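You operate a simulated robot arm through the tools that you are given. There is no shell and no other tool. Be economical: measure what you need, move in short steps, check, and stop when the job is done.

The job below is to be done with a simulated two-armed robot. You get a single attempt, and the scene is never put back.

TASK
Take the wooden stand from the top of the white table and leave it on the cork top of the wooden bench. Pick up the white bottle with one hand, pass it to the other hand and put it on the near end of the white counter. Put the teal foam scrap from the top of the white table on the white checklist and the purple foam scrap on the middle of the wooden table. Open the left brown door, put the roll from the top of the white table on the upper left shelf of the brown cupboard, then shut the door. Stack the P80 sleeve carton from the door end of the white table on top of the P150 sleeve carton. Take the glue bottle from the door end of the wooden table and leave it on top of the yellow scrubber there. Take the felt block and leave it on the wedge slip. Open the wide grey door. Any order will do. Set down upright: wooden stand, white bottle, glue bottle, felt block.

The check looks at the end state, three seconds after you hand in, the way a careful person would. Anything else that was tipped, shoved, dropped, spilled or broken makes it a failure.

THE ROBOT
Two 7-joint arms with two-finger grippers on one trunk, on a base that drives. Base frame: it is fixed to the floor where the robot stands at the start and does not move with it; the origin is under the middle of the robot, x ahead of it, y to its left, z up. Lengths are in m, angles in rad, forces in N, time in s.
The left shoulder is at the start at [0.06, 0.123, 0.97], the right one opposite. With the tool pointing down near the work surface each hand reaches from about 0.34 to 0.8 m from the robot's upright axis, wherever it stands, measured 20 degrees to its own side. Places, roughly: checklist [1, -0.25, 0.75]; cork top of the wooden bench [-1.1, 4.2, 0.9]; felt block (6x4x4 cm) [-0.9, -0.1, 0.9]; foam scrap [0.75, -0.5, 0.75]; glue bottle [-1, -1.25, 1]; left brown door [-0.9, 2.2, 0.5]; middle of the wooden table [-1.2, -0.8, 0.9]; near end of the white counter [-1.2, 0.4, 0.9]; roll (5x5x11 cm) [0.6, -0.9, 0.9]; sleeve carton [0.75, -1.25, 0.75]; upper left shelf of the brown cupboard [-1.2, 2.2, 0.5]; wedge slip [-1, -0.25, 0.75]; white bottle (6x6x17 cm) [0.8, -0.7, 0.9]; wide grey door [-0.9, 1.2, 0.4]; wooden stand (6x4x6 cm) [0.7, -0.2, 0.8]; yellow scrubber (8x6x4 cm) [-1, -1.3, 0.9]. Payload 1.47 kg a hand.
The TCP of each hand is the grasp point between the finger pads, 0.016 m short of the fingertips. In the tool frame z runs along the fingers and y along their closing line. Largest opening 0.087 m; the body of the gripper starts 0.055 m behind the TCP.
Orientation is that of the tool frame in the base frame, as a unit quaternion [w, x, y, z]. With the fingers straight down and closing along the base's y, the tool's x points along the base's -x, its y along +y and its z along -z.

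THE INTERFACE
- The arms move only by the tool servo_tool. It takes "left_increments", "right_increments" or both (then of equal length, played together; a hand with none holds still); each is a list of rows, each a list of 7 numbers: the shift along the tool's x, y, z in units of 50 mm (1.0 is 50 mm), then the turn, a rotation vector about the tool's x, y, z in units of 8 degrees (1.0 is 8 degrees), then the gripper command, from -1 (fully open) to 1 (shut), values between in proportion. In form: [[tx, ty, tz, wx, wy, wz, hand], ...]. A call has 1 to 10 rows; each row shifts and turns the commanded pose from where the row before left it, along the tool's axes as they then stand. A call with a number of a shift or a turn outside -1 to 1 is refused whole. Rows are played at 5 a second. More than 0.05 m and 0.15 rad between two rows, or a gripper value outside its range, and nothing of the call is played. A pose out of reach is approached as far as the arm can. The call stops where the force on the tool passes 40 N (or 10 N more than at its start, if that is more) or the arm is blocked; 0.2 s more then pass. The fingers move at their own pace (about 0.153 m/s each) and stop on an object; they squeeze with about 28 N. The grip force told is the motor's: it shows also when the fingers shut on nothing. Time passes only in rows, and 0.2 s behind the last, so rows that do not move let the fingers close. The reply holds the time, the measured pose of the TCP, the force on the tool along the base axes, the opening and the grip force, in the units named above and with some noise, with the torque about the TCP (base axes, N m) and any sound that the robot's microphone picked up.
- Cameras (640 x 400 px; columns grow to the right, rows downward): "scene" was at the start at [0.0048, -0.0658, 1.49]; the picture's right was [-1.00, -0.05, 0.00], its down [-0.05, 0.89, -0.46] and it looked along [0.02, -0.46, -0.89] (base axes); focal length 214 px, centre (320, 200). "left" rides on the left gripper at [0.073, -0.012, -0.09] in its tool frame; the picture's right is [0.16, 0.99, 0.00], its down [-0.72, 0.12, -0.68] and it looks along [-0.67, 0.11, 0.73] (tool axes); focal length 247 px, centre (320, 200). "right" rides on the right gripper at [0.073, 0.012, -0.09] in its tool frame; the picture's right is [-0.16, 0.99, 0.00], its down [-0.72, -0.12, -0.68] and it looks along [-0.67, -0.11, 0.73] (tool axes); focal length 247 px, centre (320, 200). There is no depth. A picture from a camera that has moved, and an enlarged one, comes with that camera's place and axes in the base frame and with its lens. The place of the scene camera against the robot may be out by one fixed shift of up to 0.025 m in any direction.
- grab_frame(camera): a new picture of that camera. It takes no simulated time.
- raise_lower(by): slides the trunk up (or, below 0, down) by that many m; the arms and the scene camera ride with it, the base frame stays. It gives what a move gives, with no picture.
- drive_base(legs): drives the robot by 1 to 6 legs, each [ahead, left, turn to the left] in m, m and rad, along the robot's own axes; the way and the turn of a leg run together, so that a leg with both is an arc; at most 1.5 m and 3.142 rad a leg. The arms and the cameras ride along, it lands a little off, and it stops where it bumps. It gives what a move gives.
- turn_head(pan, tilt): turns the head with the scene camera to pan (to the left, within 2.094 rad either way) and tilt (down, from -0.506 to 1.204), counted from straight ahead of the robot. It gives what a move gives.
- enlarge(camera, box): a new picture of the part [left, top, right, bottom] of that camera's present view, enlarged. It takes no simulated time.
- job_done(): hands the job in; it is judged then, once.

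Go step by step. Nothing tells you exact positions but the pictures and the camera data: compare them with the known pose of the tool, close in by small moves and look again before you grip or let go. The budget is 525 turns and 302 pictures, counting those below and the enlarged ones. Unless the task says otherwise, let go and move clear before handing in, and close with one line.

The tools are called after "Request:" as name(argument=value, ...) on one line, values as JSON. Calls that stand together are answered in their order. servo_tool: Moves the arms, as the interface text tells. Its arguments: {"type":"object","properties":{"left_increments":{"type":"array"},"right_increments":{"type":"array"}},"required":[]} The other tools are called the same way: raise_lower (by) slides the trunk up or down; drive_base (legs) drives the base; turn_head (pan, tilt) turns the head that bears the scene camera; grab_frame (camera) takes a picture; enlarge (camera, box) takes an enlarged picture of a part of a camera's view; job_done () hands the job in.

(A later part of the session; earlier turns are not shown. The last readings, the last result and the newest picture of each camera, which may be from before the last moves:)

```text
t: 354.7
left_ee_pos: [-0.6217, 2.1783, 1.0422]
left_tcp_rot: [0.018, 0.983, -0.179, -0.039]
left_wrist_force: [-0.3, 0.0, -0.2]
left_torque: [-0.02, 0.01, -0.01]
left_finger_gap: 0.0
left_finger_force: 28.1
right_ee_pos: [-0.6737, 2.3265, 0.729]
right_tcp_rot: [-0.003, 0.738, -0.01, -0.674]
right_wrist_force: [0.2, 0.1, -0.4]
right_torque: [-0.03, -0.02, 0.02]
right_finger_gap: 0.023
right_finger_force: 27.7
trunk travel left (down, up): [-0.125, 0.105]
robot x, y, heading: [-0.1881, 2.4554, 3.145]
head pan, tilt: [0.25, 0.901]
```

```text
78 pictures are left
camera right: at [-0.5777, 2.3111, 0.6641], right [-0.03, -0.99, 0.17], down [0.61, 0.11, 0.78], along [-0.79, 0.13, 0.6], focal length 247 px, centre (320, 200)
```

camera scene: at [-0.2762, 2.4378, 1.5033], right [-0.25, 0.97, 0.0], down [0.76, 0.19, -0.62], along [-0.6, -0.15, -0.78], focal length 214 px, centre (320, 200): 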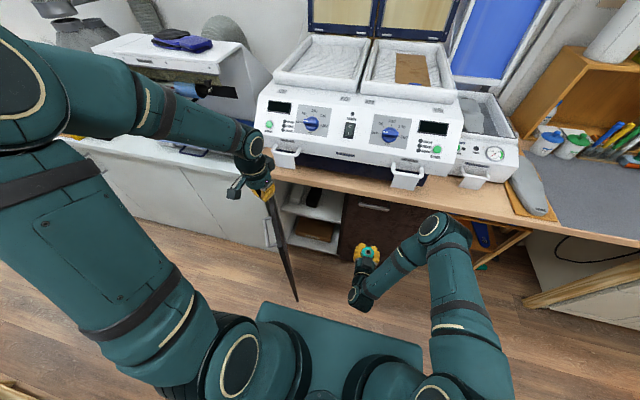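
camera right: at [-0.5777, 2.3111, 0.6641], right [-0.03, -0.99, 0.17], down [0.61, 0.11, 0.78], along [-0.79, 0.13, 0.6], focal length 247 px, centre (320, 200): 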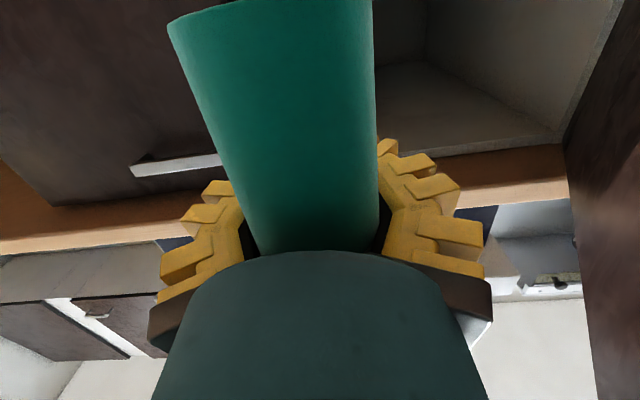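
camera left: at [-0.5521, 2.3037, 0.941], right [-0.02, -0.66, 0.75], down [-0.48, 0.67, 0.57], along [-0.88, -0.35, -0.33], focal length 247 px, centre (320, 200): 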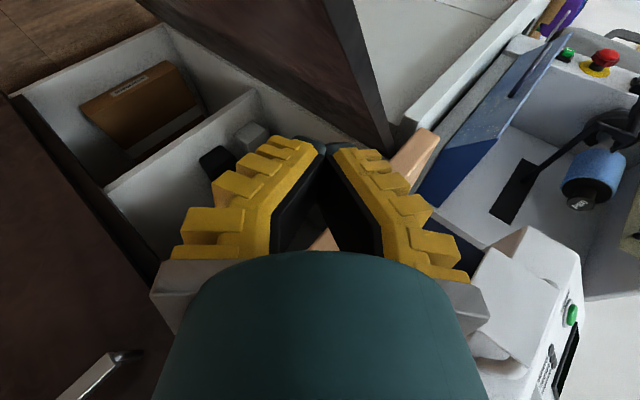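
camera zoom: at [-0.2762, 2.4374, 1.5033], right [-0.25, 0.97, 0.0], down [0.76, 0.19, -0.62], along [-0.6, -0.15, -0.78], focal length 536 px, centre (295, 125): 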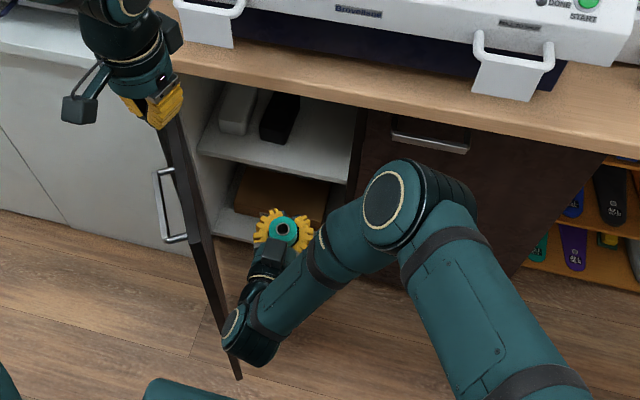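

The roll is upright in front of the opening. Advancing into the upper compartment in steps.

Request:
servo_tool(right_increments=[[-0.08, 0, 0.9, 0, 0, 0, 1], [-0.08, 0, 0.9, 0, 0, 0, 1], [-0.08, 0, 0.9, 0, 0, 0, 1], [0, 0, 0, 0, 0, 0, 1]])

Request:
enlarge(camera="scene", box=[230, 150, 430, 310])

Request:
grab_frame(camera="right")

```text
t: 355.7
left_ee_pos: [-0.6202, 2.1782, 1.0426]
left_tcp_rot: [0.018, 0.983, -0.179, -0.04]
left_wrist_force: [0.0, -0.8, 0.0]
left_torque: [-0.02, -0.01, 0.0]
left_finger_gap: 0.0
left_finger_force: 28.1
right_ee_pos: [-0.8103, 2.329, 0.7294]
right_tcp_rot: [-0.003, 0.738, -0.01, -0.675]
right_wrist_force: [0.0, -0.5, -0.3]
right_torque: [0.0, 0.0, 0.0]
right_finger_gap: 0.0226
right_finger_force: 28.3
trunk travel left (down, up): [-0.125, 0.105]
robot x, y, heading: [-0.1845, 2.4594, 3.141]
head pan, tilt: [0.25, 0.901]
```

```text
2.50 times, centred on (330, 230) of scene
camera zoom: at [-0.276, 2.4373, 1.5033], right [-0.25, 0.97, 0.0], down [0.76, 0.19, -0.62], along [-0.6, -0.15, -0.78], focal length 536 px, centre (295, 125)
```

zoom: 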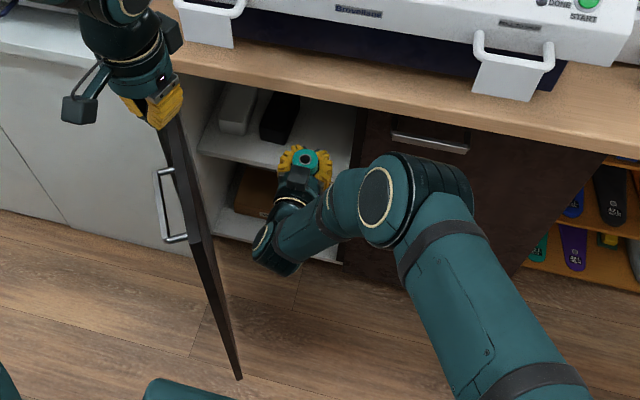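

```text
76 pictures are left
camera right: at [-0.7133, 2.3139, 0.6644], right [-0.03, -0.99, 0.17], down [0.61, 0.11, 0.78], along [-0.79, 0.13, 0.6], focal length 247 px, centre (320, 200)
```

right: 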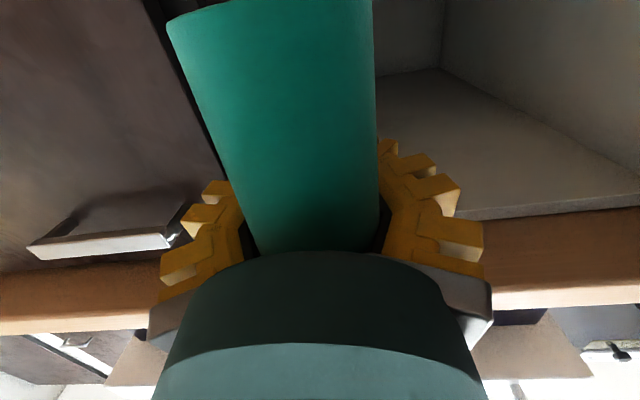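

Request:
servo_tool(right_increments=[[-0.08, 0, 0.8, 0, 0, 0, 1], [-0.08, 0, 0.8, 0, 0, 0, 1], [-0.08, 0, 0.75, 0, 0, 0, 1], [0, 0, 0, 0, 0, 0, 1]])

Request:
enlarge(camera="scene", box=[230, 150, 390, 280])

Request:
grab_frame(camera="right")

```text
t: 356.7
left_ee_pos: [-0.6208, 2.1772, 1.0417]
left_tcp_rot: [0.018, 0.983, -0.178, -0.04]
left_wrist_force: [-0.3, 0.8, 0.6]
left_torque: [0.06, 0.02, 0.03]
left_finger_gap: 0.0
left_finger_force: 28.1
right_ee_pos: [-0.9273, 2.3304, 0.7314]
right_tcp_rot: [-0.003, 0.738, -0.009, -0.675]
right_wrist_force: [0.3, -0.8, -0.5]
right_torque: [-0.02, -0.01, 0.02]
right_finger_gap: 0.0228
right_finger_force: 28.3
trunk travel left (down, up): [-0.125, 0.105]
robot x, y, heading: [-0.1815, 2.4555, 3.145]
head pan, tilt: [0.25, 0.901]
```

```text
3.08 times, centred on (310, 215) of scene
camera zoom: at [-0.2761, 2.4373, 1.5034], right [-0.25, 0.97, 0.0], down [0.76, 0.19, -0.62], along [-0.6, -0.15, -0.78], focal length 660 px, centre (351, 154)
```

zoom: 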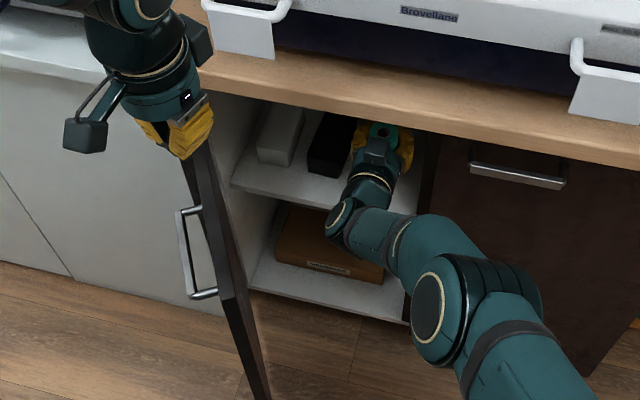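

```text
74 pictures are left
camera right: at [-0.8314, 2.3163, 0.6653], right [-0.03, -0.99, 0.17], down [0.61, 0.11, 0.78], along [-0.79, 0.13, 0.6], focal length 247 px, centre (320, 200)
```

right: 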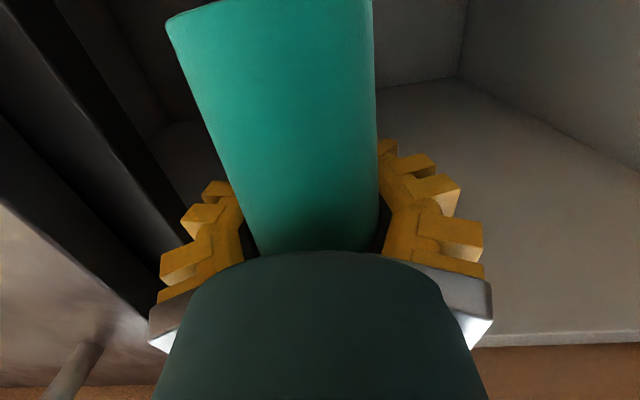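

The roll is over the shelf beside the black box. Lowering onto the shelf.

Request:
servo_tool(right_increments=[[0.5, 0, 0, 0, 0, 0, 1], [0.3, 0, 0, 0, 0, 0, 1], [0.2, 0, 0, 0, 0, 0, 1], [0, 0, 0, 0, 0, 0, 1]])

Request:
enlarge(camera="scene", box=[230, 150, 390, 280])

```text
t: 357.7
left_ee_pos: [-0.6205, 2.178, 1.0419]
left_tcp_rot: [0.018, 0.983, -0.178, -0.039]
left_wrist_force: [0.3, 0.1, -0.4]
left_torque: [-0.01, -0.01, 0.0]
left_finger_gap: 0.0
left_finger_force: 28.1
right_ee_pos: [-0.9186, 2.3289, 0.7199]
right_tcp_rot: [-0.004, 0.739, -0.011, -0.674]
right_wrist_force: [0.4, 1.3, 0.3]
right_torque: [0.0, -0.02, 0.02]
right_finger_gap: 0.0227
right_finger_force: 28.4
right hand out of reach, approached as far as the arm can: row 1, 2, 3
trunk travel left (down, up): [-0.125, 0.105]
robot x, y, heading: [-0.1835, 2.4586, 3.148]
head pan, tilt: [0.25, 0.901]
```

```text
3.08 times, centred on (310, 215) of scene
camera zoom: at [-0.2762, 2.4372, 1.5033], right [-0.25, 0.97, 0.0], down [0.76, 0.19, -0.62], along [-0.6, -0.15, -0.78], focal length 660 px, centre (351, 154)
```

zoom: 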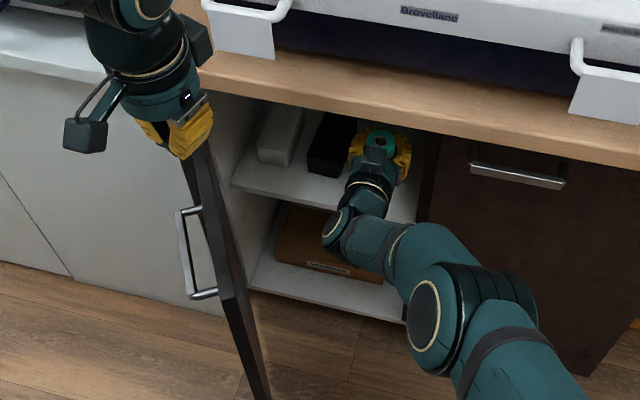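

The arm can't go lower here; I lower the trunk instead.

Request:
raise_lower(by=-0.035)

Request:
enlarge(camera="scene", box=[230, 150, 390, 280])

Request:
grab_frame(camera="right")

```text
t: 358.5
left_ee_pos: [-0.6217, 2.1772, 1.0073]
left_tcp_rot: [0.017, 0.983, -0.179, -0.039]
left_wrist_force: [0.8, 0.5, 0.4]
left_torque: [0.01, 0.0, 0.01]
left_finger_gap: 0.0
left_finger_force: 28.6
right_ee_pos: [-0.9203, 2.3295, 0.685]
right_tcp_rot: [-0.002, 0.738, -0.009, -0.674]
right_wrist_force: [0.4, 1.3, -0.8]
right_torque: [-0.01, -0.02, 0.0]
right_finger_gap: 0.0225
right_finger_force: 28.2
trunk travel left (down, up): [-0.09, 0.14]
robot x, y, heading: [-0.183, 2.4595, 3.143]
head pan, tilt: [0.25, 0.901]
```

```text
3.08 times, centred on (310, 215) of scene
camera zoom: at [-0.276, 2.4374, 1.4684], right [-0.25, 0.97, 0.0], down [0.76, 0.19, -0.62], along [-0.6, -0.15, -0.78], focal length 660 px, centre (351, 154)
```

zoom: 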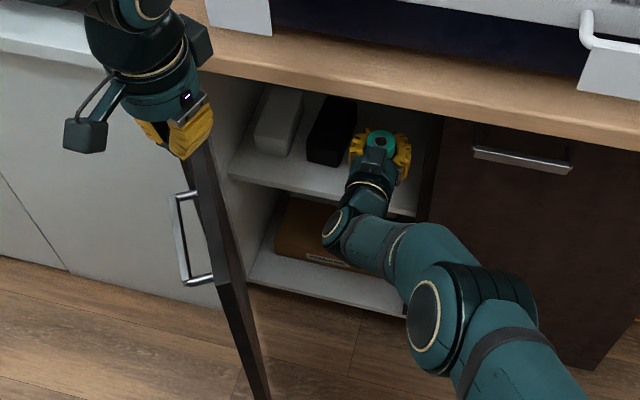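

```text
71 pictures are left
camera right: at [-0.823, 2.3143, 0.6203], right [-0.03, -0.99, 0.17], down [0.61, 0.11, 0.78], along [-0.79, 0.13, 0.6], focal length 247 px, centre (320, 200)
```

right: 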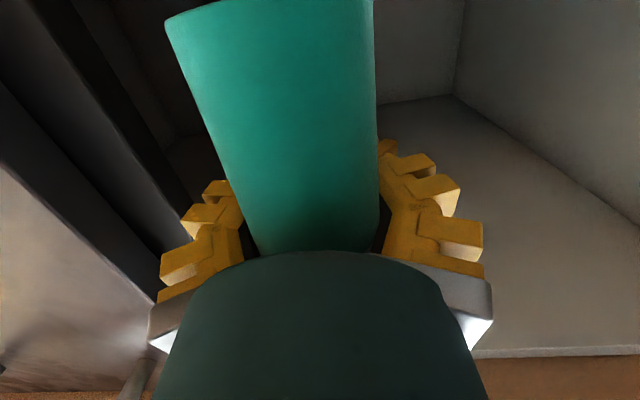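

Request:
raise_lower(by=-0.02)

```text
t: 359.1
left_ee_pos: [-0.6212, 2.1774, 0.9865]
left_tcp_rot: [0.018, 0.983, -0.179, -0.04]
left_wrist_force: [-0.3, -0.4, 0.9]
left_torque: [-0.02, 0.01, 0.01]
left_finger_gap: 0.0001
left_finger_force: 27.6
right_ee_pos: [-0.92, 2.3294, 0.6653]
right_tcp_rot: [-0.003, 0.738, -0.01, -0.674]
right_wrist_force: [-0.4, 0.2, -0.6]
right_torque: [0.02, 0.02, 0.04]
right_finger_gap: 0.0224
right_finger_force: 28.3
trunk travel left (down, up): [-0.07, 0.16]
robot x, y, heading: [-0.1813, 2.4585, 3.143]
head pan, tilt: [0.25, 0.901]
```

Request:
raise_lower(by=-0.012)

Request:
enlarge(camera="scene", box=[270, 160, 370, 250])

```text
t: 359.7
left_ee_pos: [-0.6203, 2.1783, 0.9752]
left_tcp_rot: [0.017, 0.983, -0.178, -0.04]
left_wrist_force: [0.0, -0.1, 0.1]
left_torque: [-0.02, 0.01, 0.01]
left_finger_gap: 0.0001
left_finger_force: 28.3
right_ee_pos: [-0.9191, 2.3295, 0.6527]
right_tcp_rot: [-0.003, 0.738, -0.01, -0.674]
right_wrist_force: [-0.5, 0.8, -0.4]
right_torque: [0.0, 0.0, 0.05]
right_finger_gap: 0.0224
right_finger_force: 27.8
trunk travel left (down, up): [-0.058, 0.172]
robot x, y, heading: [-0.1852, 2.4585, 3.142]
head pan, tilt: [0.25, 0.901]
```

```text
4.44 times, centred on (320, 205) of scene
camera zoom: at [-0.276, 2.4374, 1.4363], right [-0.25, 0.97, 0.0], down [0.76, 0.19, -0.62], along [-0.6, -0.15, -0.78], focal length 953 px, centre (320, 178)
```

zoom: 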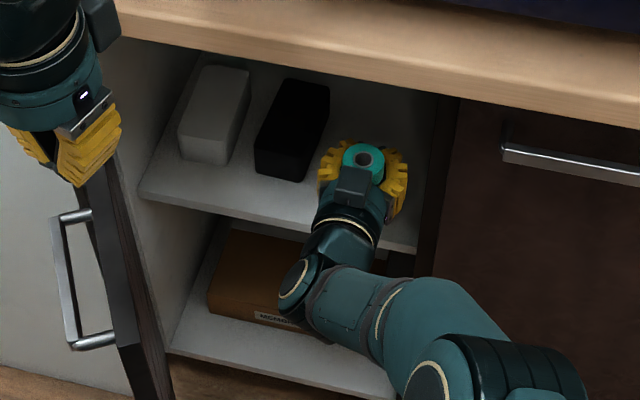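

Request:
raise_lower(by=-0.008)

```text
t: 360.3
left_ee_pos: [-0.6219, 2.1768, 0.9672]
left_tcp_rot: [0.017, 0.983, -0.179, -0.039]
left_wrist_force: [0.5, 0.2, 0.2]
left_torque: [0.0, 0.0, -0.01]
left_finger_gap: 0.0002
left_finger_force: 28.4
right_ee_pos: [-0.9196, 2.3284, 0.6459]
right_tcp_rot: [-0.004, 0.738, -0.011, -0.675]
right_wrist_force: [0.3, -0.3, -0.9]
right_torque: [-0.02, 0.04, 0.0]
right_finger_gap: 0.0223
right_finger_force: 28.4
trunk travel left (down, up): [-0.05, 0.18]
robot x, y, heading: [-0.1845, 2.4662, 3.144]
head pan, tilt: [0.25, 0.901]
```

Request:
raise_lower(by=-0.008)

Request:
raise_lower(by=-0.006)

Request:
enlarge(camera="scene", box=[270, 160, 370, 250])

```text
t: 360.9
left_ee_pos: [-0.6215, 2.1776, 0.9588]
left_tcp_rot: [0.018, 0.983, -0.179, -0.039]
left_wrist_force: [0.1, -0.1, -0.5]
left_torque: [0.02, 0.02, 0.01]
left_finger_gap: 0.0002
left_finger_force: 28.2
right_ee_pos: [-0.9207, 2.3283, 0.6367]
right_tcp_rot: [-0.003, 0.738, -0.01, -0.675]
right_wrist_force: [-0.2, -0.1, -0.2]
right_torque: [0.0, 0.0, 0.04]
right_finger_gap: 0.0224
right_finger_force: 28.2
trunk travel left (down, up): [-0.042, 0.188]
robot x, y, heading: [-0.187, 2.4585, 3.142]
head pan, tilt: [0.25, 0.901]
```

```text
t: 361.4
left_ee_pos: [-0.621, 2.1782, 0.953]
left_tcp_rot: [0.017, 0.983, -0.179, -0.04]
left_wrist_force: [-0.5, 0.1, -0.3]
left_torque: [-0.01, -0.02, -0.02]
left_finger_gap: 0.0001
left_finger_force: 28.2
right_ee_pos: [-0.9192, 2.3293, 0.6301]
right_tcp_rot: [-0.004, 0.738, -0.011, -0.675]
right_wrist_force: [0.5, -0.5, -1.8]
right_torque: [-0.02, 0.01, 0.0]
right_finger_gap: 0.0224
right_finger_force: 28.1
trunk travel left (down, up): [-0.036, 0.194]
robot x, y, heading: [-0.1843, 2.4594, 3.142]
head pan, tilt: [0.25, 0.901]
```

```text
4.44 times, centred on (320, 205) of scene
camera zoom: at [-0.2761, 2.4373, 1.4143], right [-0.25, 0.97, 0.0], down [0.76, 0.19, -0.62], along [-0.6, -0.15, -0.78], focal length 953 px, centre (320, 178)
```

zoom: 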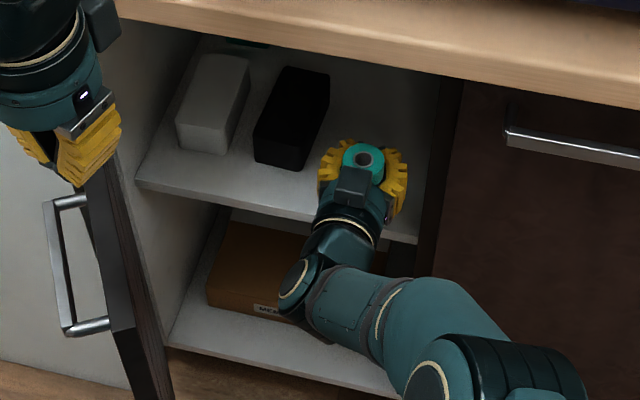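

Request:
raise_lower(by=-0.01)

Request:
raise_lower(by=-0.01)

```text
t: 362.0
left_ee_pos: [-0.6209, 2.1778, 0.9437]
left_tcp_rot: [0.018, 0.983, -0.179, -0.039]
left_wrist_force: [-0.3, 0.3, -0.3]
left_torque: [0.03, 0.01, -0.02]
left_finger_gap: 0.0001
left_finger_force: 28.4
right_ee_pos: [-0.9195, 2.3286, 0.6207]
right_tcp_rot: [-0.002, 0.738, -0.009, -0.675]
right_wrist_force: [0.7, -0.2, -0.2]
right_torque: [0.0, 0.01, 0.02]
right_finger_gap: 0.0223
right_finger_force: 27.9
trunk travel left (down, up): [-0.026, 0.204]
robot x, y, heading: [-0.184, 2.4621, 3.144]
head pan, tilt: [0.25, 0.901]
```

```text
t: 362.6
left_ee_pos: [-0.6212, 2.1774, 0.9326]
left_tcp_rot: [0.018, 0.983, -0.178, -0.039]
left_wrist_force: [0.0, -0.7, -0.2]
left_torque: [0.0, 0.0, 0.02]
left_finger_gap: 0.0
left_finger_force: 28.1
right_ee_pos: [-0.9188, 2.3291, 0.6104]
right_tcp_rot: [-0.003, 0.738, -0.01, -0.674]
right_wrist_force: [-0.1, -0.2, 0.6]
right_torque: [0.02, 0.0, 0.0]
right_finger_gap: 0.0224
right_finger_force: 28.2
trunk travel left (down, up): [-0.016, 0.214]
robot x, y, heading: [-0.182, 2.4586, 3.139]
head pan, tilt: [0.25, 0.901]
```

Request:
raise_lower(by=-0.012)

Request:
enlarge(camera="scene", box=[270, 160, 370, 250])

```text
t: 363.2
left_ee_pos: [-0.6215, 2.1781, 0.9215]
left_tcp_rot: [0.018, 0.983, -0.179, -0.04]
left_wrist_force: [-0.3, 0.2, 0.7]
left_torque: [0.03, 0.0, 0.01]
left_finger_gap: 0.0
left_finger_force: 27.7
right_ee_pos: [-0.9201, 2.3293, 0.5996]
right_tcp_rot: [-0.003, 0.739, -0.01, -0.674]
right_wrist_force: [0.4, -1.1, 0.5]
right_torque: [-0.03, -0.01, -0.03]
right_finger_gap: 0.0221
right_finger_force: 27.6
trunk travel left (down, up): [-0.004, 0.226]
robot x, y, heading: [-0.1836, 2.4607, 3.142]
head pan, tilt: [0.25, 0.901]
```

```text
4.44 times, centred on (320, 205) of scene
camera zoom: at [-0.276, 2.4374, 1.3823], right [-0.25, 0.97, 0.0], down [0.76, 0.19, -0.62], along [-0.6, -0.15, -0.78], focal length 953 px, centre (320, 178)
```

zoom: 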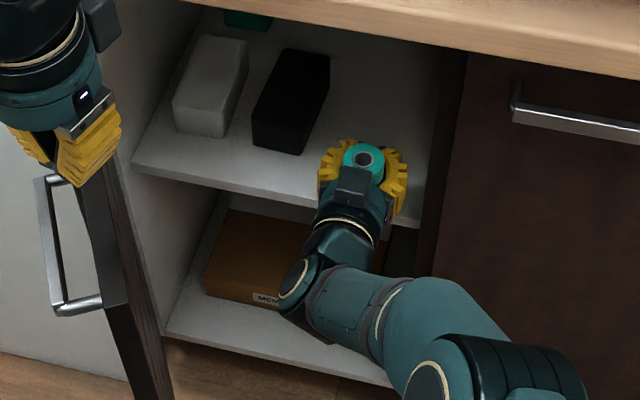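

No contact yet—the shelf seems recessed and lower than I judged. I check from the left camera for another viewpoint.

Request:
grab_frame(camera="left")

```text
67 pictures are left
camera left: at [-0.5417, 2.164, 1.0064], right [-0.2, -0.98, 0.04], down [-0.66, 0.16, 0.74], along [-0.73, 0.12, -0.68], focal length 247 px, centre (320, 200)
```

left: 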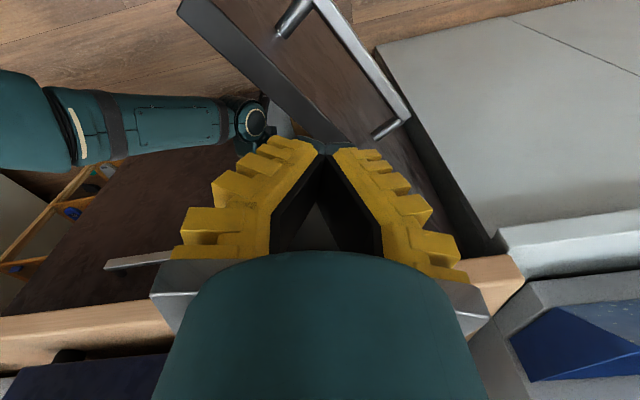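

I tilt the left hand so its camera can see the shelf past its fingers.

Request:
servo_tool(left_increments=[[0, 0, 0, 0, -1, 0, 1], [0, 0, 0, 0, -1, 0, 1], [0, 0, 0, 0, -1, 0, 1], [0, 0, 0, 0, 0, 0, 1]])

Request:
grab_frame(camera="left")

```text
t: 364.2
left_ee_pos: [-0.6209, 2.1788, 0.9225]
left_tcp_rot: [-0.02, 0.953, -0.179, -0.244]
left_wrist_force: [-0.6, 0.5, -0.3]
left_torque: [0.0, 0.02, -0.04]
left_finger_gap: 0.0
left_finger_force: 27.9
right_ee_pos: [-0.9202, 2.3283, 0.5984]
right_tcp_rot: [-0.003, 0.739, -0.01, -0.674]
right_wrist_force: [-0.9, 0.1, -0.5]
right_torque: [0.0, -0.01, 0.0]
right_finger_gap: 0.0223
right_finger_force: 27.8
trunk travel left (down, up): [-0.004, 0.226]
robot x, y, heading: [-0.1848, 2.4573, 3.139]
head pan, tilt: [0.25, 0.901]
```

```text
66 pictures are left
camera left: at [-0.5173, 2.1525, 0.9668], right [-0.22, -0.98, -0.03], down [-0.32, 0.05, 0.95], along [-0.92, 0.21, -0.32], focal length 247 px, centre (320, 200)
```

left: 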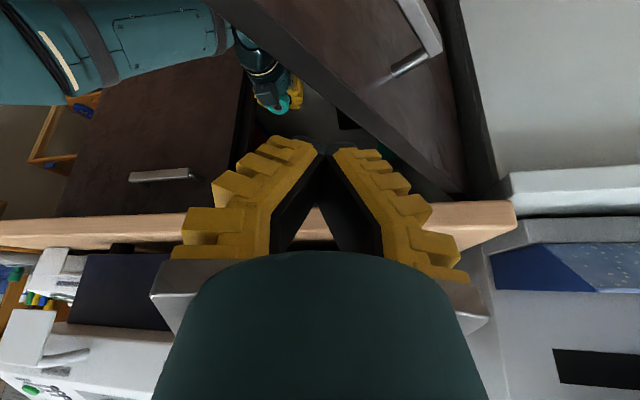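

Request:
enlarge(camera="left", box=[210, 20, 390, 150])

```text
3.08 times, centred on (300, 85) of left
camera zoom: at [-0.5173, 2.1525, 0.9668], right [-0.22, -0.98, -0.03], down [-0.32, 0.05, 0.95], along [-0.92, 0.21, -0.32], focal length 760 px, centre (382, 554)
```

zoom: 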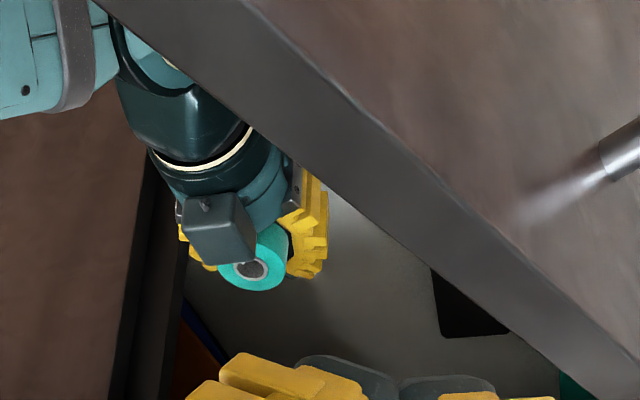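

I advance 5 cm deeper and then lower with the arm until contact.

Request:
servo_tool(right_increments=[[-0.05, 0, 0.5, 0, 0, 0, 1], [-0.05, 0, 0.5, 0, 0, 0, 1], [0.2, 0, 0, 0, 0, 0, 1], [0, 0, 0, 0, 0, 0, 1]])

Request:
enlarge(camera="scene", box=[270, 160, 370, 250])

```text
t: 365.2
left_ee_pos: [-0.6216, 2.1797, 0.9209]
left_tcp_rot: [-0.02, 0.953, -0.178, -0.243]
left_wrist_force: [0.2, -0.5, -0.3]
left_torque: [0.04, 0.04, -0.04]
left_finger_gap: 0.0
left_finger_force: 28.7
right_ee_pos: [-0.9195, 2.3301, 0.599]
right_tcp_rot: [-0.003, 0.738, -0.01, -0.674]
right_wrist_force: [0.3, 0.8, -0.6]
right_torque: [0.01, 0.04, 0.0]
right_finger_gap: 0.0224
right_finger_force: 27.8
right hand out of reach, approached as far as the arm can: row 1, 2, 3
trunk travel left (down, up): [-0.004, 0.226]
robot x, y, heading: [-0.1822, 2.4591, 3.141]
head pan, tilt: [0.25, 0.901]
```

```text
4.44 times, centred on (320, 205) of scene
camera zoom: at [-0.2763, 2.4373, 1.3823], right [-0.25, 0.97, 0.0], down [0.76, 0.19, -0.62], along [-0.6, -0.15, -0.78], focal length 953 px, centre (320, 178)
```

zoom: 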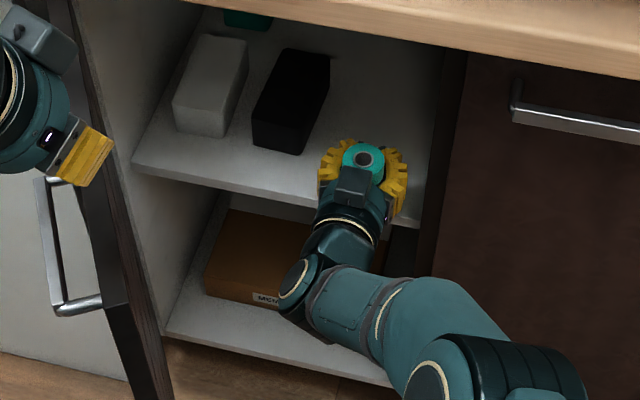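

The right arm is at full stretch and the door (≈63° open) blocks driving closer. I'll use the left hand to push the door further open from its inner side.

Request:
servo_tool(left_increments=[[0, -0.9, 0, 0, 0, 0, 1], [0, -0.9, 0, 0, 0, 0, 1], [0.41, -0.04, 0.76, 0, 0, 0, 1], [0.41, -0.04, 0.76, 0, 0, 0, 1], [0.41, -0.04, 0.76, 0, 0, 0, 1], [0, 0, 0, 0, 0, 0, 1]])

Request:
grab_frame(camera="scene")

```text
t: 366.2
left_ee_pos: [-0.5864, 2.2555, 0.8463]
left_tcp_rot: [-0.014, 0.971, -0.131, -0.197]
left_wrist_force: [9.0, 6.3, 33.0]
left_torque: [-1.18, -0.26, 0.39]
left_finger_gap: 0.0
left_finger_force: 27.8
left hand out of reach, approached as far as the arm can: row 3, 4
right_ee_pos: [-0.9187, 2.33, 0.5998]
right_tcp_rot: [-0.003, 0.738, -0.01, -0.674]
right_wrist_force: [-0.5, 0.6, -0.9]
right_torque: [-0.01, 0.07, -0.02]
right_finger_gap: 0.0224
right_finger_force: 28.1
trunk travel left (down, up): [-0.004, 0.226]
robot x, y, heading: [-0.1822, 2.455, 3.142]
head pan, tilt: [0.25, 0.901]
stopped in row 4 (left hand): the force on the tool passed its limit at 148 N (the readings are from after the stop); the commanded pose is now the measured one
```

```text
63 pictures are left
camera scene: at [-0.2742, 2.4384, 1.3829], right [-0.25, 0.97, 0.0], down [0.76, 0.19, -0.62], along [-0.6, -0.15, -0.78], focal length 214 px, centre (320, 200)
```

scene: 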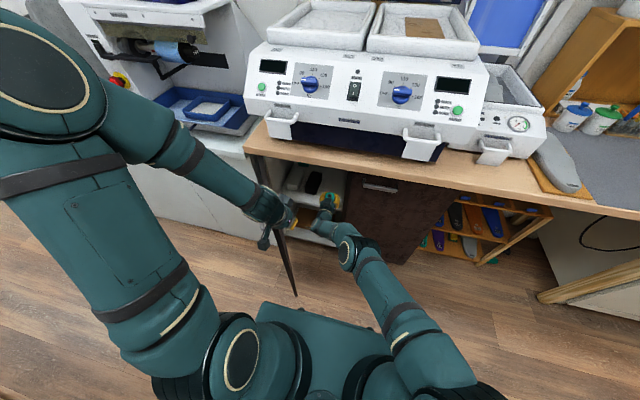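

The left hand hit something near the door top. Instead I'll retract the roll, slide the base 0.2 m left (in front of the door edge), so the right shoulder lines up with the compartment.

Request:
servo_tool(left_increments=[[0, 0, -0.9, 0, 0, 0, 1], [0, 0, -0.9, 0, 0, 0, 1], [0, 0, -0.9, 0, 0, 0, 1], [0, 0, -0.9, 0, 0, 0, 1], [0, 0, 0, 0, 0, 0, 1], [0, 0, 0, 0, 0, 0, 1], [0, 0, 0, 0, 0, 0, 1]], right_increments=[[-0.7, 0, 0, 0, 0, 0, 1], [-0.7, 0, 0, 0, 0, 0, 1], [0, 0, -0.8, 0, 0, 0, 1], [0, 0, -0.8, 0, 0, 0, 1], [0, 0, -0.8, 0, 0, 0, 1], [0, 0, -0.8, 0, 0, 0, 1], [0, 0, -0.8, 0, 0, 0, 1]])

Request:
drive_base(legs=[[0, 0.2, 0]])

Request:
grab_frame(camera="scene")

```text
t: 367.8
left_ee_pos: [-0.5306, 2.2372, 1.0136]
left_tcp_rot: [-0.013, 0.972, -0.129, -0.195]
left_wrist_force: [-0.1, -0.6, 0.1]
left_torque: [-0.01, 0.02, 0.0]
left_finger_gap: 0.0
left_finger_force: 28.5
left hand out of reach, approached as far as the arm can: row 1
right_ee_pos: [-0.7261, 2.3243, 0.6867]
right_tcp_rot: [-0.002, 0.738, -0.009, -0.675]
right_wrist_force: [0.6, -0.8, -0.1]
right_torque: [0.03, 0.01, 0.01]
right_finger_gap: 0.0221
right_finger_force: 27.8
trunk travel left (down, up): [-0.004, 0.226]
robot x, y, heading: [-0.1851, 2.4614, 3.142]
head pan, tilt: [0.25, 0.901]
```

```text
t: 370.2
left_ee_pos: [-0.5303, 2.0341, 1.0138]
left_tcp_rot: [-0.014, 0.972, -0.128, -0.195]
left_wrist_force: [0.2, -0.5, 0.6]
left_torque: [0.04, 0.0, 0.01]
left_finger_gap: 0.0
left_finger_force: 28.2
right_ee_pos: [-0.7251, 2.1216, 0.6862]
right_tcp_rot: [-0.002, 0.739, -0.009, -0.674]
right_wrist_force: [0.0, -0.1, -0.7]
right_torque: [0.01, 0.08, 0.02]
right_finger_gap: 0.0218
right_finger_force: 27.6
trunk travel left (down, up): [-0.004, 0.226]
robot x, y, heading: [-0.1861, 2.2562, -3.136]
head pan, tilt: [0.25, 0.901]
```

```text
62 pictures are left
camera scene: at [-0.2762, 2.2361, 1.3823], right [-0.25, 0.97, 0.0], down [0.76, 0.2, -0.62], along [-0.6, -0.15, -0.78], focal length 214 px, centre (320, 200)
```

scene: 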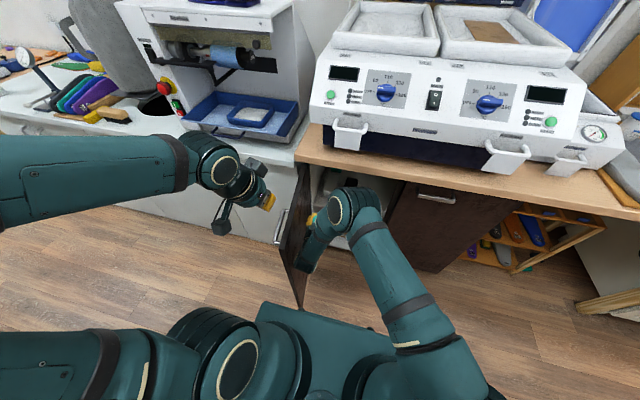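

The hand pushed the door a bit wider on the way. Now I shift the roll back to y≈2.32 and advance into the compartment.

Request:
servo_tool(right_increments=[[0, -0.9, 0, 0, 0, 0, 1], [0, -0.9, 0, 0, 0, 0, 1], [0, -0.9, 0, 0, 0, 0, 1], [0, -0.9, 0, 0, 0, 0, 1], [0, -0.45, 0, 0, 0, 0, 1], [-0.08, 0, 0.9, 0, 0, 0, 1], [-0.08, 0, 0.9, 0, 0, 0, 1], [-0.08, 0, 0.9, 0, 0, 0, 1], [-0.08, 0, 0.9, 0, 0, 0, 1], [0, 0, 0, 0, 0, 0, 1]])

Request:
enlarge(camera="scene", box=[270, 150, 450, 270])

```text
t: 372.4
left_ee_pos: [-0.5287, 2.0349, 1.0133]
left_tcp_rot: [-0.013, 0.972, -0.129, -0.196]
left_wrist_force: [-0.3, 0.5, -0.9]
left_torque: [0.01, 0.01, 0.01]
left_finger_gap: 0.0
left_finger_force: 27.6
right_ee_pos: [-0.9046, 2.3294, 0.6832]
right_tcp_rot: [-0.003, 0.739, -0.009, -0.673]
right_wrist_force: [0.0, -0.2, 0.0]
right_torque: [0.02, -0.02, 0.01]
right_finger_gap: 0.0219
right_finger_force: 27.7
trunk travel left (down, up): [-0.004, 0.226]
robot x, y, heading: [-0.1817, 2.2583, -3.136]
head pan, tilt: [0.25, 0.901]
```

```text
3.33 times, centred on (360, 210) of scene
camera zoom: at [-0.2761, 2.2364, 1.3823], right [-0.25, 0.97, 0.0], down [0.76, 0.2, -0.62], along [-0.6, -0.15, -0.78], focal length 715 px, centre (187, 167)
```

zoom: 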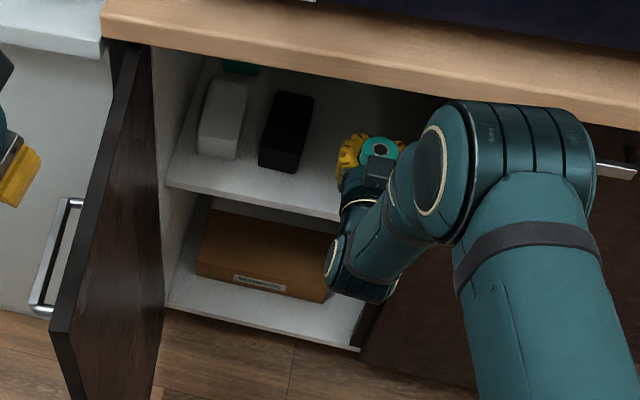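

From parallax, the shelf's front edge is really at x≈-0.97, z≈0.455, so I must get closer: retract, shift right again (door now ~82° open), drive forward beside it, then reach in.

Request:
servo_tool(right_increments=[[0, 0, -0.9, 0, 0, 0, 1], [0, 0, -0.9, 0, 0, 0, 1], [0, 0, -0.9, 0, 0, 0, 1], [0, 0, -0.9, 0, 0, 0, 1], [0, 0, 0, 0, 0, 0, 1]])

Request:
drive_base(legs=[[0, -0.21, 0]])

Request:
servo_tool(right_increments=[[0, 0.9, 0, 0, 0, 0, 1], [0, 0.9, 0, 0, 0, 0, 1], [0, 0.9, 0, 0, 0, 0, 1], [0, 0.9, 0, 0, 0, 0, 1], [0, 0.6, 0, 0, 0, 0, 1], [0, 0, 0, 0, 0, 0, 1]])

Request:
drive_base(legs=[[0.18, 0, 0]])

Request:
grab_frame(camera="scene")

```text
t: 373.6
left_ee_pos: [-0.529, 2.0354, 1.014]
left_tcp_rot: [-0.013, 0.972, -0.129, -0.195]
left_wrist_force: [-0.2, -1.2, -0.4]
left_torque: [-0.01, 0.01, 0.01]
left_finger_gap: 0.0003
left_finger_force: 27.8
right_ee_pos: [-0.7247, 2.3261, 0.699]
right_tcp_rot: [-0.001, 0.738, -0.008, -0.674]
right_wrist_force: [-0.7, 0.5, -1.6]
right_torque: [-0.01, 0.0, -0.01]
right_finger_gap: 0.0217
right_finger_force: 27.8
trunk travel left (down, up): [-0.004, 0.226]
robot x, y, heading: [-0.1859, 2.2576, -3.139]
head pan, tilt: [0.25, 0.901]
```

```text
t: 376.0
left_ee_pos: [-0.5303, 2.2403, 1.0133]
left_tcp_rot: [-0.013, 0.972, -0.129, -0.195]
left_wrist_force: [-0.5, -0.4, 1.2]
left_torque: [0.0, -0.01, -0.02]
left_finger_gap: 0.0
left_finger_force: 28.3
right_ee_pos: [-0.7265, 2.5299, 0.6991]
right_tcp_rot: [-0.003, 0.739, -0.01, -0.674]
right_wrist_force: [-0.4, -0.1, -0.6]
right_torque: [0.01, 0.02, 0.01]
right_finger_gap: 0.0215
right_finger_force: 27.6
trunk travel left (down, up): [-0.004, 0.226]
robot x, y, heading: [-0.1864, 2.4577, -3.14]
head pan, tilt: [0.25, 0.901]
```

```text
t: 377.4
left_ee_pos: [-0.5315, 2.2397, 1.0137]
left_tcp_rot: [-0.014, 0.972, -0.13, -0.195]
left_wrist_force: [0.4, 0.6, 0.1]
left_torque: [-0.01, 0.0, 0.01]
left_finger_gap: 0.0001
left_finger_force: 28.3
right_ee_pos: [-0.7279, 2.319, 0.7007]
right_tcp_rot: [-0.003, 0.739, -0.01, -0.673]
right_wrist_force: [0.1, 0.2, -0.4]
right_torque: [-0.01, 0.01, -0.01]
right_finger_gap: 0.0214
right_finger_force: 28.4
trunk travel left (down, up): [-0.004, 0.226]
robot x, y, heading: [-0.1863, 2.4609, -3.143]
head pan, tilt: [0.25, 0.901]
```

```text
t: 378.9
left_ee_pos: [-0.7115, 2.2412, 1.0119]
left_tcp_rot: [-0.014, 0.972, -0.131, -0.194]
left_wrist_force: [0.0, -0.4, 0.2]
left_torque: [0.01, -0.02, -0.02]
left_finger_gap: 0.0001
left_finger_force: 27.7
right_ee_pos: [-0.9081, 2.3208, 0.7004]
right_tcp_rot: [-0.003, 0.739, -0.01, -0.673]
right_wrist_force: [0.3, 0.0, -1.0]
right_torque: [0.0, 0.04, -0.01]
right_finger_gap: 0.0212
right_finger_force: 28.3
trunk travel left (down, up): [-0.004, 0.226]
robot x, y, heading: [-0.364, 2.4612, 3.143]
head pan, tilt: [0.25, 0.901]
```

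```text
60 pictures are left
camera scene: at [-0.4568, 2.4411, 1.3822], right [-0.25, 0.97, 0.0], down [0.76, 0.19, -0.62], along [-0.6, -0.15, -0.78], focal length 214 px, centre (320, 200)
```

scene: 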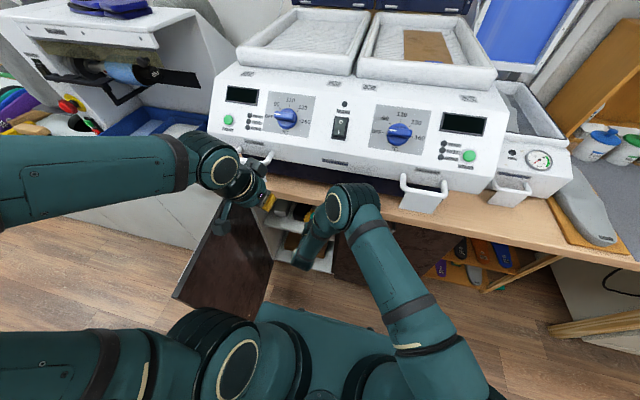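

Now extending over the shelf and lowering in steps.

Request:
servo_tool(right_increments=[[-0.08, -0.1, 0.8, 0, 0, 0, 1], [-0.08, 0, 0.8, 0, 0, 0, 1], [-0.08, 0, 0.8, 0, 0, 0, 1], [0.8, 0, 0, 0, 0, 0, 1], [0.8, 0, 0, 0, 0, 0, 1], [0.6, 0, 0, 0, 0, 0, 1], [0, 0, 0, 0, 0, 0, 1]])

Request:
enlarge(camera="scene", box=[230, 170, 390, 290])

```text
t: 380.5
left_ee_pos: [-0.7101, 2.2414, 1.013]
left_tcp_rot: [-0.014, 0.972, -0.13, -0.195]
left_wrist_force: [0.0, 0.4, -1.1]
left_torque: [0.05, -0.02, 0.01]
left_finger_gap: 0.0
left_finger_force: 27.5
right_ee_pos: [-1.018, 2.3268, 0.5895]
right_tcp_rot: [-0.004, 0.739, -0.011, -0.674]
right_wrist_force: [-0.1, 0.2, 0.3]
right_torque: [-0.01, 0.06, 0.03]
right_finger_gap: 0.0209
right_finger_force: 27.9
trunk travel left (down, up): [-0.004, 0.226]
robot x, y, heading: [-0.3625, 2.4663, 3.137]
head pan, tilt: [0.25, 0.901]
```

```text
3.33 times, centred on (310, 230) of scene
camera zoom: at [-0.456, 2.4411, 1.3823], right [-0.25, 0.97, 0.0], down [0.76, 0.19, -0.62], along [-0.6, -0.15, -0.78], focal length 715 px, centre (353, 100)
```

zoom: 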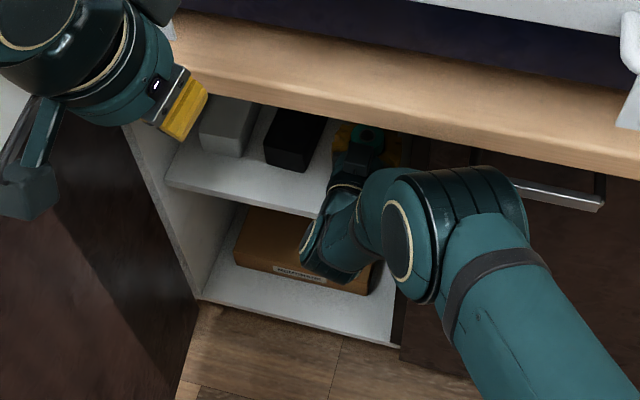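

Request:
servo_tool(right_increments=[[0.4, 0, 0, 0, 0, 0, 1], [0.4, 0, 0, 0, 0, 0, 1], [0.2, 0, 0, 0, 0, 0, 1], [0, 0, 0, 0, 0, 0, 1]])

```text
t: 380.9
left_ee_pos: [-0.7095, 2.2419, 1.0141]
left_tcp_rot: [-0.013, 0.972, -0.13, -0.195]
left_wrist_force: [0.2, -0.1, 0.6]
left_torque: [0.02, 0.02, -0.03]
left_finger_gap: 0.0001
left_finger_force: 27.7
right_ee_pos: [-1.0141, 2.3258, 0.579]
right_tcp_rot: [-0.006, 0.737, -0.01, -0.675]
right_wrist_force: [13.1, 6.5, 14.1]
right_torque: [0.45, -2.32, 0.71]
right_finger_gap: 0.0208
right_finger_force: 27.9
trunk travel left (down, up): [-0.004, 0.226]
robot x, y, heading: [-0.3656, 2.4618, 3.14]
head pan, tilt: [0.25, 0.901]
stopped in row 2 (right hand): the force on the tool passed its limit at 78 N (the readings are from after the stop); the commanded pose is now the measured one
```

The camera housing under the hand hit the shelf edge (shelf z≈0.49, edge x≈-0.91). I raise, pull back 4.5 cm so the camera stays in front of the edge, and lower again.

Request:
servo_tool(right_increments=[[-0.4, 0, 0, 0, 0, 0, 1], [0.08, 0, -0.9, 0, 0, 0, 1], [0.4, 0, 0, 0, 0, 0, 1], [0.2, 0, 0, 0, 0, 0, 1], [0, 0, 0, 0, 0, 0, 1]])

```text
t: 382.1
left_ee_pos: [-0.7101, 2.242, 1.0132]
left_tcp_rot: [-0.013, 0.972, -0.13, -0.195]
left_wrist_force: [-0.2, 0.0, 0.1]
left_torque: [-0.02, 0.0, 0.0]
left_finger_gap: 0.0003
left_finger_force: 27.8
right_ee_pos: [-0.9711, 2.3244, 0.5681]
right_tcp_rot: [-0.006, 0.736, -0.011, -0.677]
right_wrist_force: [2.6, 0.7, 9.9]
right_torque: [0.06, -0.57, -0.02]
right_finger_gap: 0.0208
right_finger_force: 27.8
trunk travel left (down, up): [-0.004, 0.226]
robot x, y, heading: [-0.3659, 2.463, 3.138]
head pan, tilt: [0.25, 0.901]
```

Contact is now at the roll's own base (shelf z≈0.50). I open the fingers partially and back straight out.

Request:
servo_tool(right_increments=[[0, 0, 0, 0, 0, 0, 0.3], [0, 0, 0, 0, 0, 0, 0], [0, 0, 0, 0, 0, 0, -0.4], [0, 0, 0, 0, 0, 0, -0.4], [0, 0, -0.3, 0, 0, 0, -0.4], [0, 0, -0.6, 0, 0, 0, -0.4], [0, 0, -0.9, 0, 0, 0, -0.4], [0, 0, -0.9, 0, 0, 0, -0.4], [0, 0, -0.9, 0, 0, 0, -0.4]])

Request:
enlarge(camera="scene", box=[230, 170, 390, 290])

Request:
grab_frame(camera="right")

```text
t: 384.1
left_ee_pos: [-0.7103, 2.2413, 1.0134]
left_tcp_rot: [-0.013, 0.972, -0.13, -0.194]
left_wrist_force: [-0.6, 0.1, 0.9]
left_torque: [0.0, -0.02, 0.01]
left_finger_gap: 0.0
left_finger_force: 28.0
right_ee_pos: [-0.7922, 2.3221, 0.5816]
right_tcp_rot: [-0.005, 0.737, -0.009, -0.676]
right_wrist_force: [-0.1, -0.2, -1.2]
right_torque: [0.0, -0.04, -0.03]
right_finger_gap: 0.0652
right_finger_force: 3.1
trunk travel left (down, up): [-0.004, 0.226]
robot x, y, heading: [-0.3672, 2.4621, 3.14]
head pan, tilt: [0.25, 0.901]
```

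```text
3.33 times, centred on (310, 230) of scene
camera zoom: at [-0.4556, 2.4411, 1.3824], right [-0.25, 0.97, 0.0], down [0.76, 0.19, -0.62], along [-0.6, -0.15, -0.78], focal length 715 px, centre (353, 100)
```

zoom: 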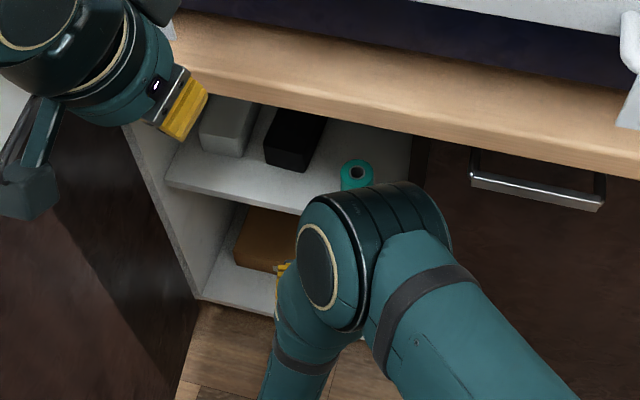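

```text
57 pictures are left
camera right: at [-0.6954, 2.3072, 0.5161], right [-0.03, -0.99, 0.16], down [0.62, 0.11, 0.78], along [-0.79, 0.13, 0.61], focal length 247 px, centre (320, 200)
```

right: 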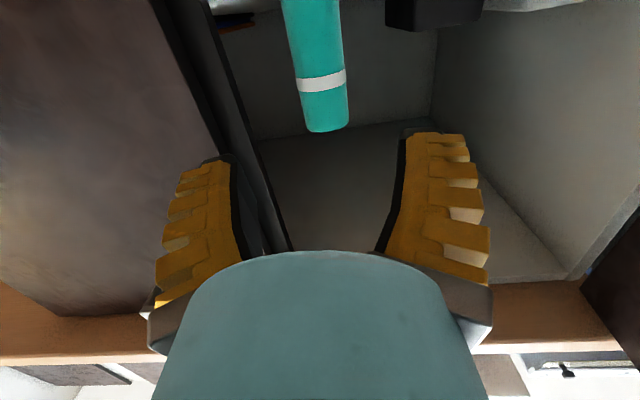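

The roll stands upright on the shelf. To shut the door I back the robot out of its swing, move the right hand aside, and bring the left hand over to the door's outer side.

Request:
drive_base(legs=[[-0.21, 0, 0]])

Request:
servo_tool(right_increments=[[0, -0.9, 0, 0, 0, 0, 1], [0, -0.9, 0, 0, 0, 0, 1], [0, -0.9, 0, 0, 0, 0, 1], [0, -0.9, 0, 0, 0, 0, 1], [0, -0.9, 0, 0, 0, 0, 1], [0, -0.9, 0, 0, 0, 0, 1], [0, 0, 0, 0, 0, 0, 1], [0, 0, 0, 0, 0, 0, 1]], left_increments=[[0, 0, 0, 0, 1, 0, 1], [0, 0, 0, 0, 1, 0, 1], [0, 0, 0, 0, 1, 0, 1], [0, 0.9, 0, 0, 0, 0, 1], [0, 0.9, 0, 0, 0, 0, 1], [0, 0.9, 0, 0, 0, 0, 1], [0, 0.9, 0, 0, 0, 0, 1], [0, 0.9, 0, 0, 0, 0, 1]])

Request:
turn_head(pan=0.35, tilt=0.9)

Request:
grab_frame(camera="scene")

```text
t: 385.8
left_ee_pos: [-0.4954, 2.2411, 1.012]
left_tcp_rot: [-0.015, 0.972, -0.131, -0.194]
left_wrist_force: [0.1, 0.1, 0.0]
left_torque: [0.03, 0.01, 0.01]
left_finger_gap: 0.0001
left_finger_force: 28.0
right_ee_pos: [-0.5774, 2.3219, 0.582]
right_tcp_rot: [-0.006, 0.737, -0.01, -0.676]
right_wrist_force: [-0.7, -0.3, -0.2]
right_torque: [-0.03, 0.02, 0.0]
right_finger_gap: 0.0652
right_finger_force: 3.2
trunk travel left (down, up): [-0.004, 0.226]
robot x, y, heading: [-0.1495, 2.4612, 3.14]
head pan, tilt: [0.25, 0.901]
```

```text
t: 387.6
left_ee_pos: [-0.5572, 2.0226, 1.0169]
left_tcp_rot: [0.014, 0.991, -0.131, 0.012]
left_wrist_force: [-0.2, 0.2, 0.1]
left_torque: [0.01, -0.02, 0.01]
left_finger_gap: 0.0
left_finger_force: 28.3
right_ee_pos: [-0.5712, 2.5909, 0.5777]
right_tcp_rot: [-0.006, 0.737, -0.011, -0.676]
right_wrist_force: [-0.5, 0.6, 0.1]
right_torque: [0.01, -0.05, 0.0]
right_finger_gap: 0.0001
right_finger_force: 27.9
trunk travel left (down, up): [-0.004, 0.226]
robot x, y, heading: [-0.1514, 2.4605, 3.136]
head pan, tilt: [0.25, 0.901]
```

```text
t: 388.2
left_ee_pos: [-0.5568, 2.0241, 1.0185]
left_tcp_rot: [0.014, 0.991, -0.13, 0.012]
left_wrist_force: [-0.2, -0.1, -0.7]
left_torque: [-0.01, -0.01, -0.01]
left_finger_gap: 0.0001
left_finger_force: 27.8
right_ee_pos: [-0.5716, 2.5925, 0.577]
right_tcp_rot: [-0.005, 0.737, -0.01, -0.676]
right_wrist_force: [0.1, 0.7, -0.1]
right_torque: [0.02, 0.0, 0.0]
right_finger_gap: 0.0
right_finger_force: 28.7
trunk travel left (down, up): [-0.004, 0.226]
robot x, y, heading: [-0.1507, 2.4632, 3.138]
head pan, tilt: [0.351, 0.901]
```

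```text
56 pictures are left
camera scene: at [-0.2399, 2.4336, 1.3823], right [-0.34, 0.94, 0.0], down [0.74, 0.27, -0.62], along [-0.58, -0.21, -0.78], focal length 214 px, centre (320, 200)
```

scene: 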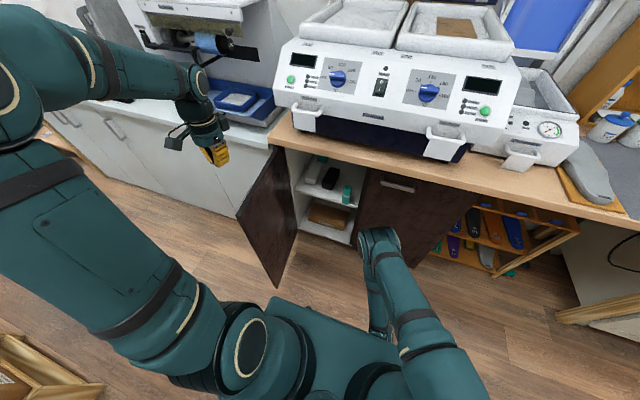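

The door stands ~85° open. I move the left hand to its outer side and lower it.

Request:
servo_tool(left_increments=[[-0.25, 0.9, 0, 0, 0, 0, 1], [-0.25, 0.9, 0, 0, 0, 0, 1], [0, 0.3, 0, 0, 0, 0, 1], [0, 0, 0.9, 0, 0, 0, 1], [0, 0, 0.9, 0, 0, 0, 1], [0, 0, 0.9, 0, 0, 0, 1], [0, 0, 0.9, 0, 0, 0, 1], [0, 0, 0.9, 0, 0, 0, 1], [0, 0, 0.9, 0, 0, 0, 1], [0, 0, 0, 0, 0, 0, 1]])

Request:
grab_frame(camera="scene")

```text
t: 390.4
left_ee_pos: [-0.5984, 1.9197, 0.7519]
left_tcp_rot: [0.014, 0.991, -0.131, 0.012]
left_wrist_force: [0.2, 0.7, -1.0]
left_torque: [0.01, -0.03, 0.04]
left_finger_gap: 0.0
left_finger_force: 27.6
right_ee_pos: [-0.5713, 2.5918, 0.5778]
right_tcp_rot: [-0.005, 0.737, -0.009, -0.676]
right_wrist_force: [0.4, 0.5, -0.8]
right_torque: [-0.03, 0.02, 0.01]
right_finger_gap: 0.0002
right_finger_force: 28.3
trunk travel left (down, up): [-0.004, 0.226]
robot x, y, heading: [-0.152, 2.4647, 3.138]
head pan, tilt: [0.351, 0.901]
```

```text
55 pictures are left
camera scene: at [-0.2398, 2.4336, 1.3824], right [-0.34, 0.94, 0.0], down [0.74, 0.27, -0.62], along [-0.58, -0.21, -0.78], focal length 214 px, centre (320, 200)
```

scene: 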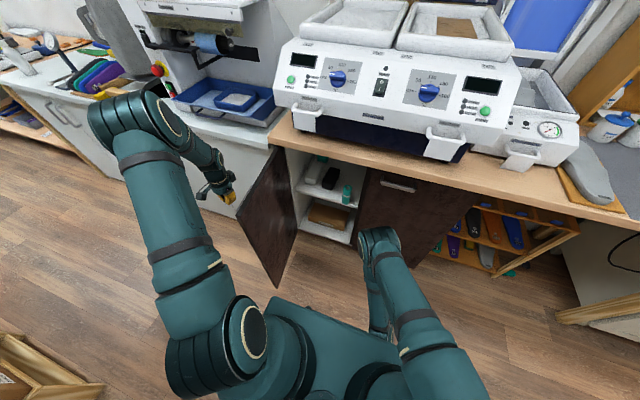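

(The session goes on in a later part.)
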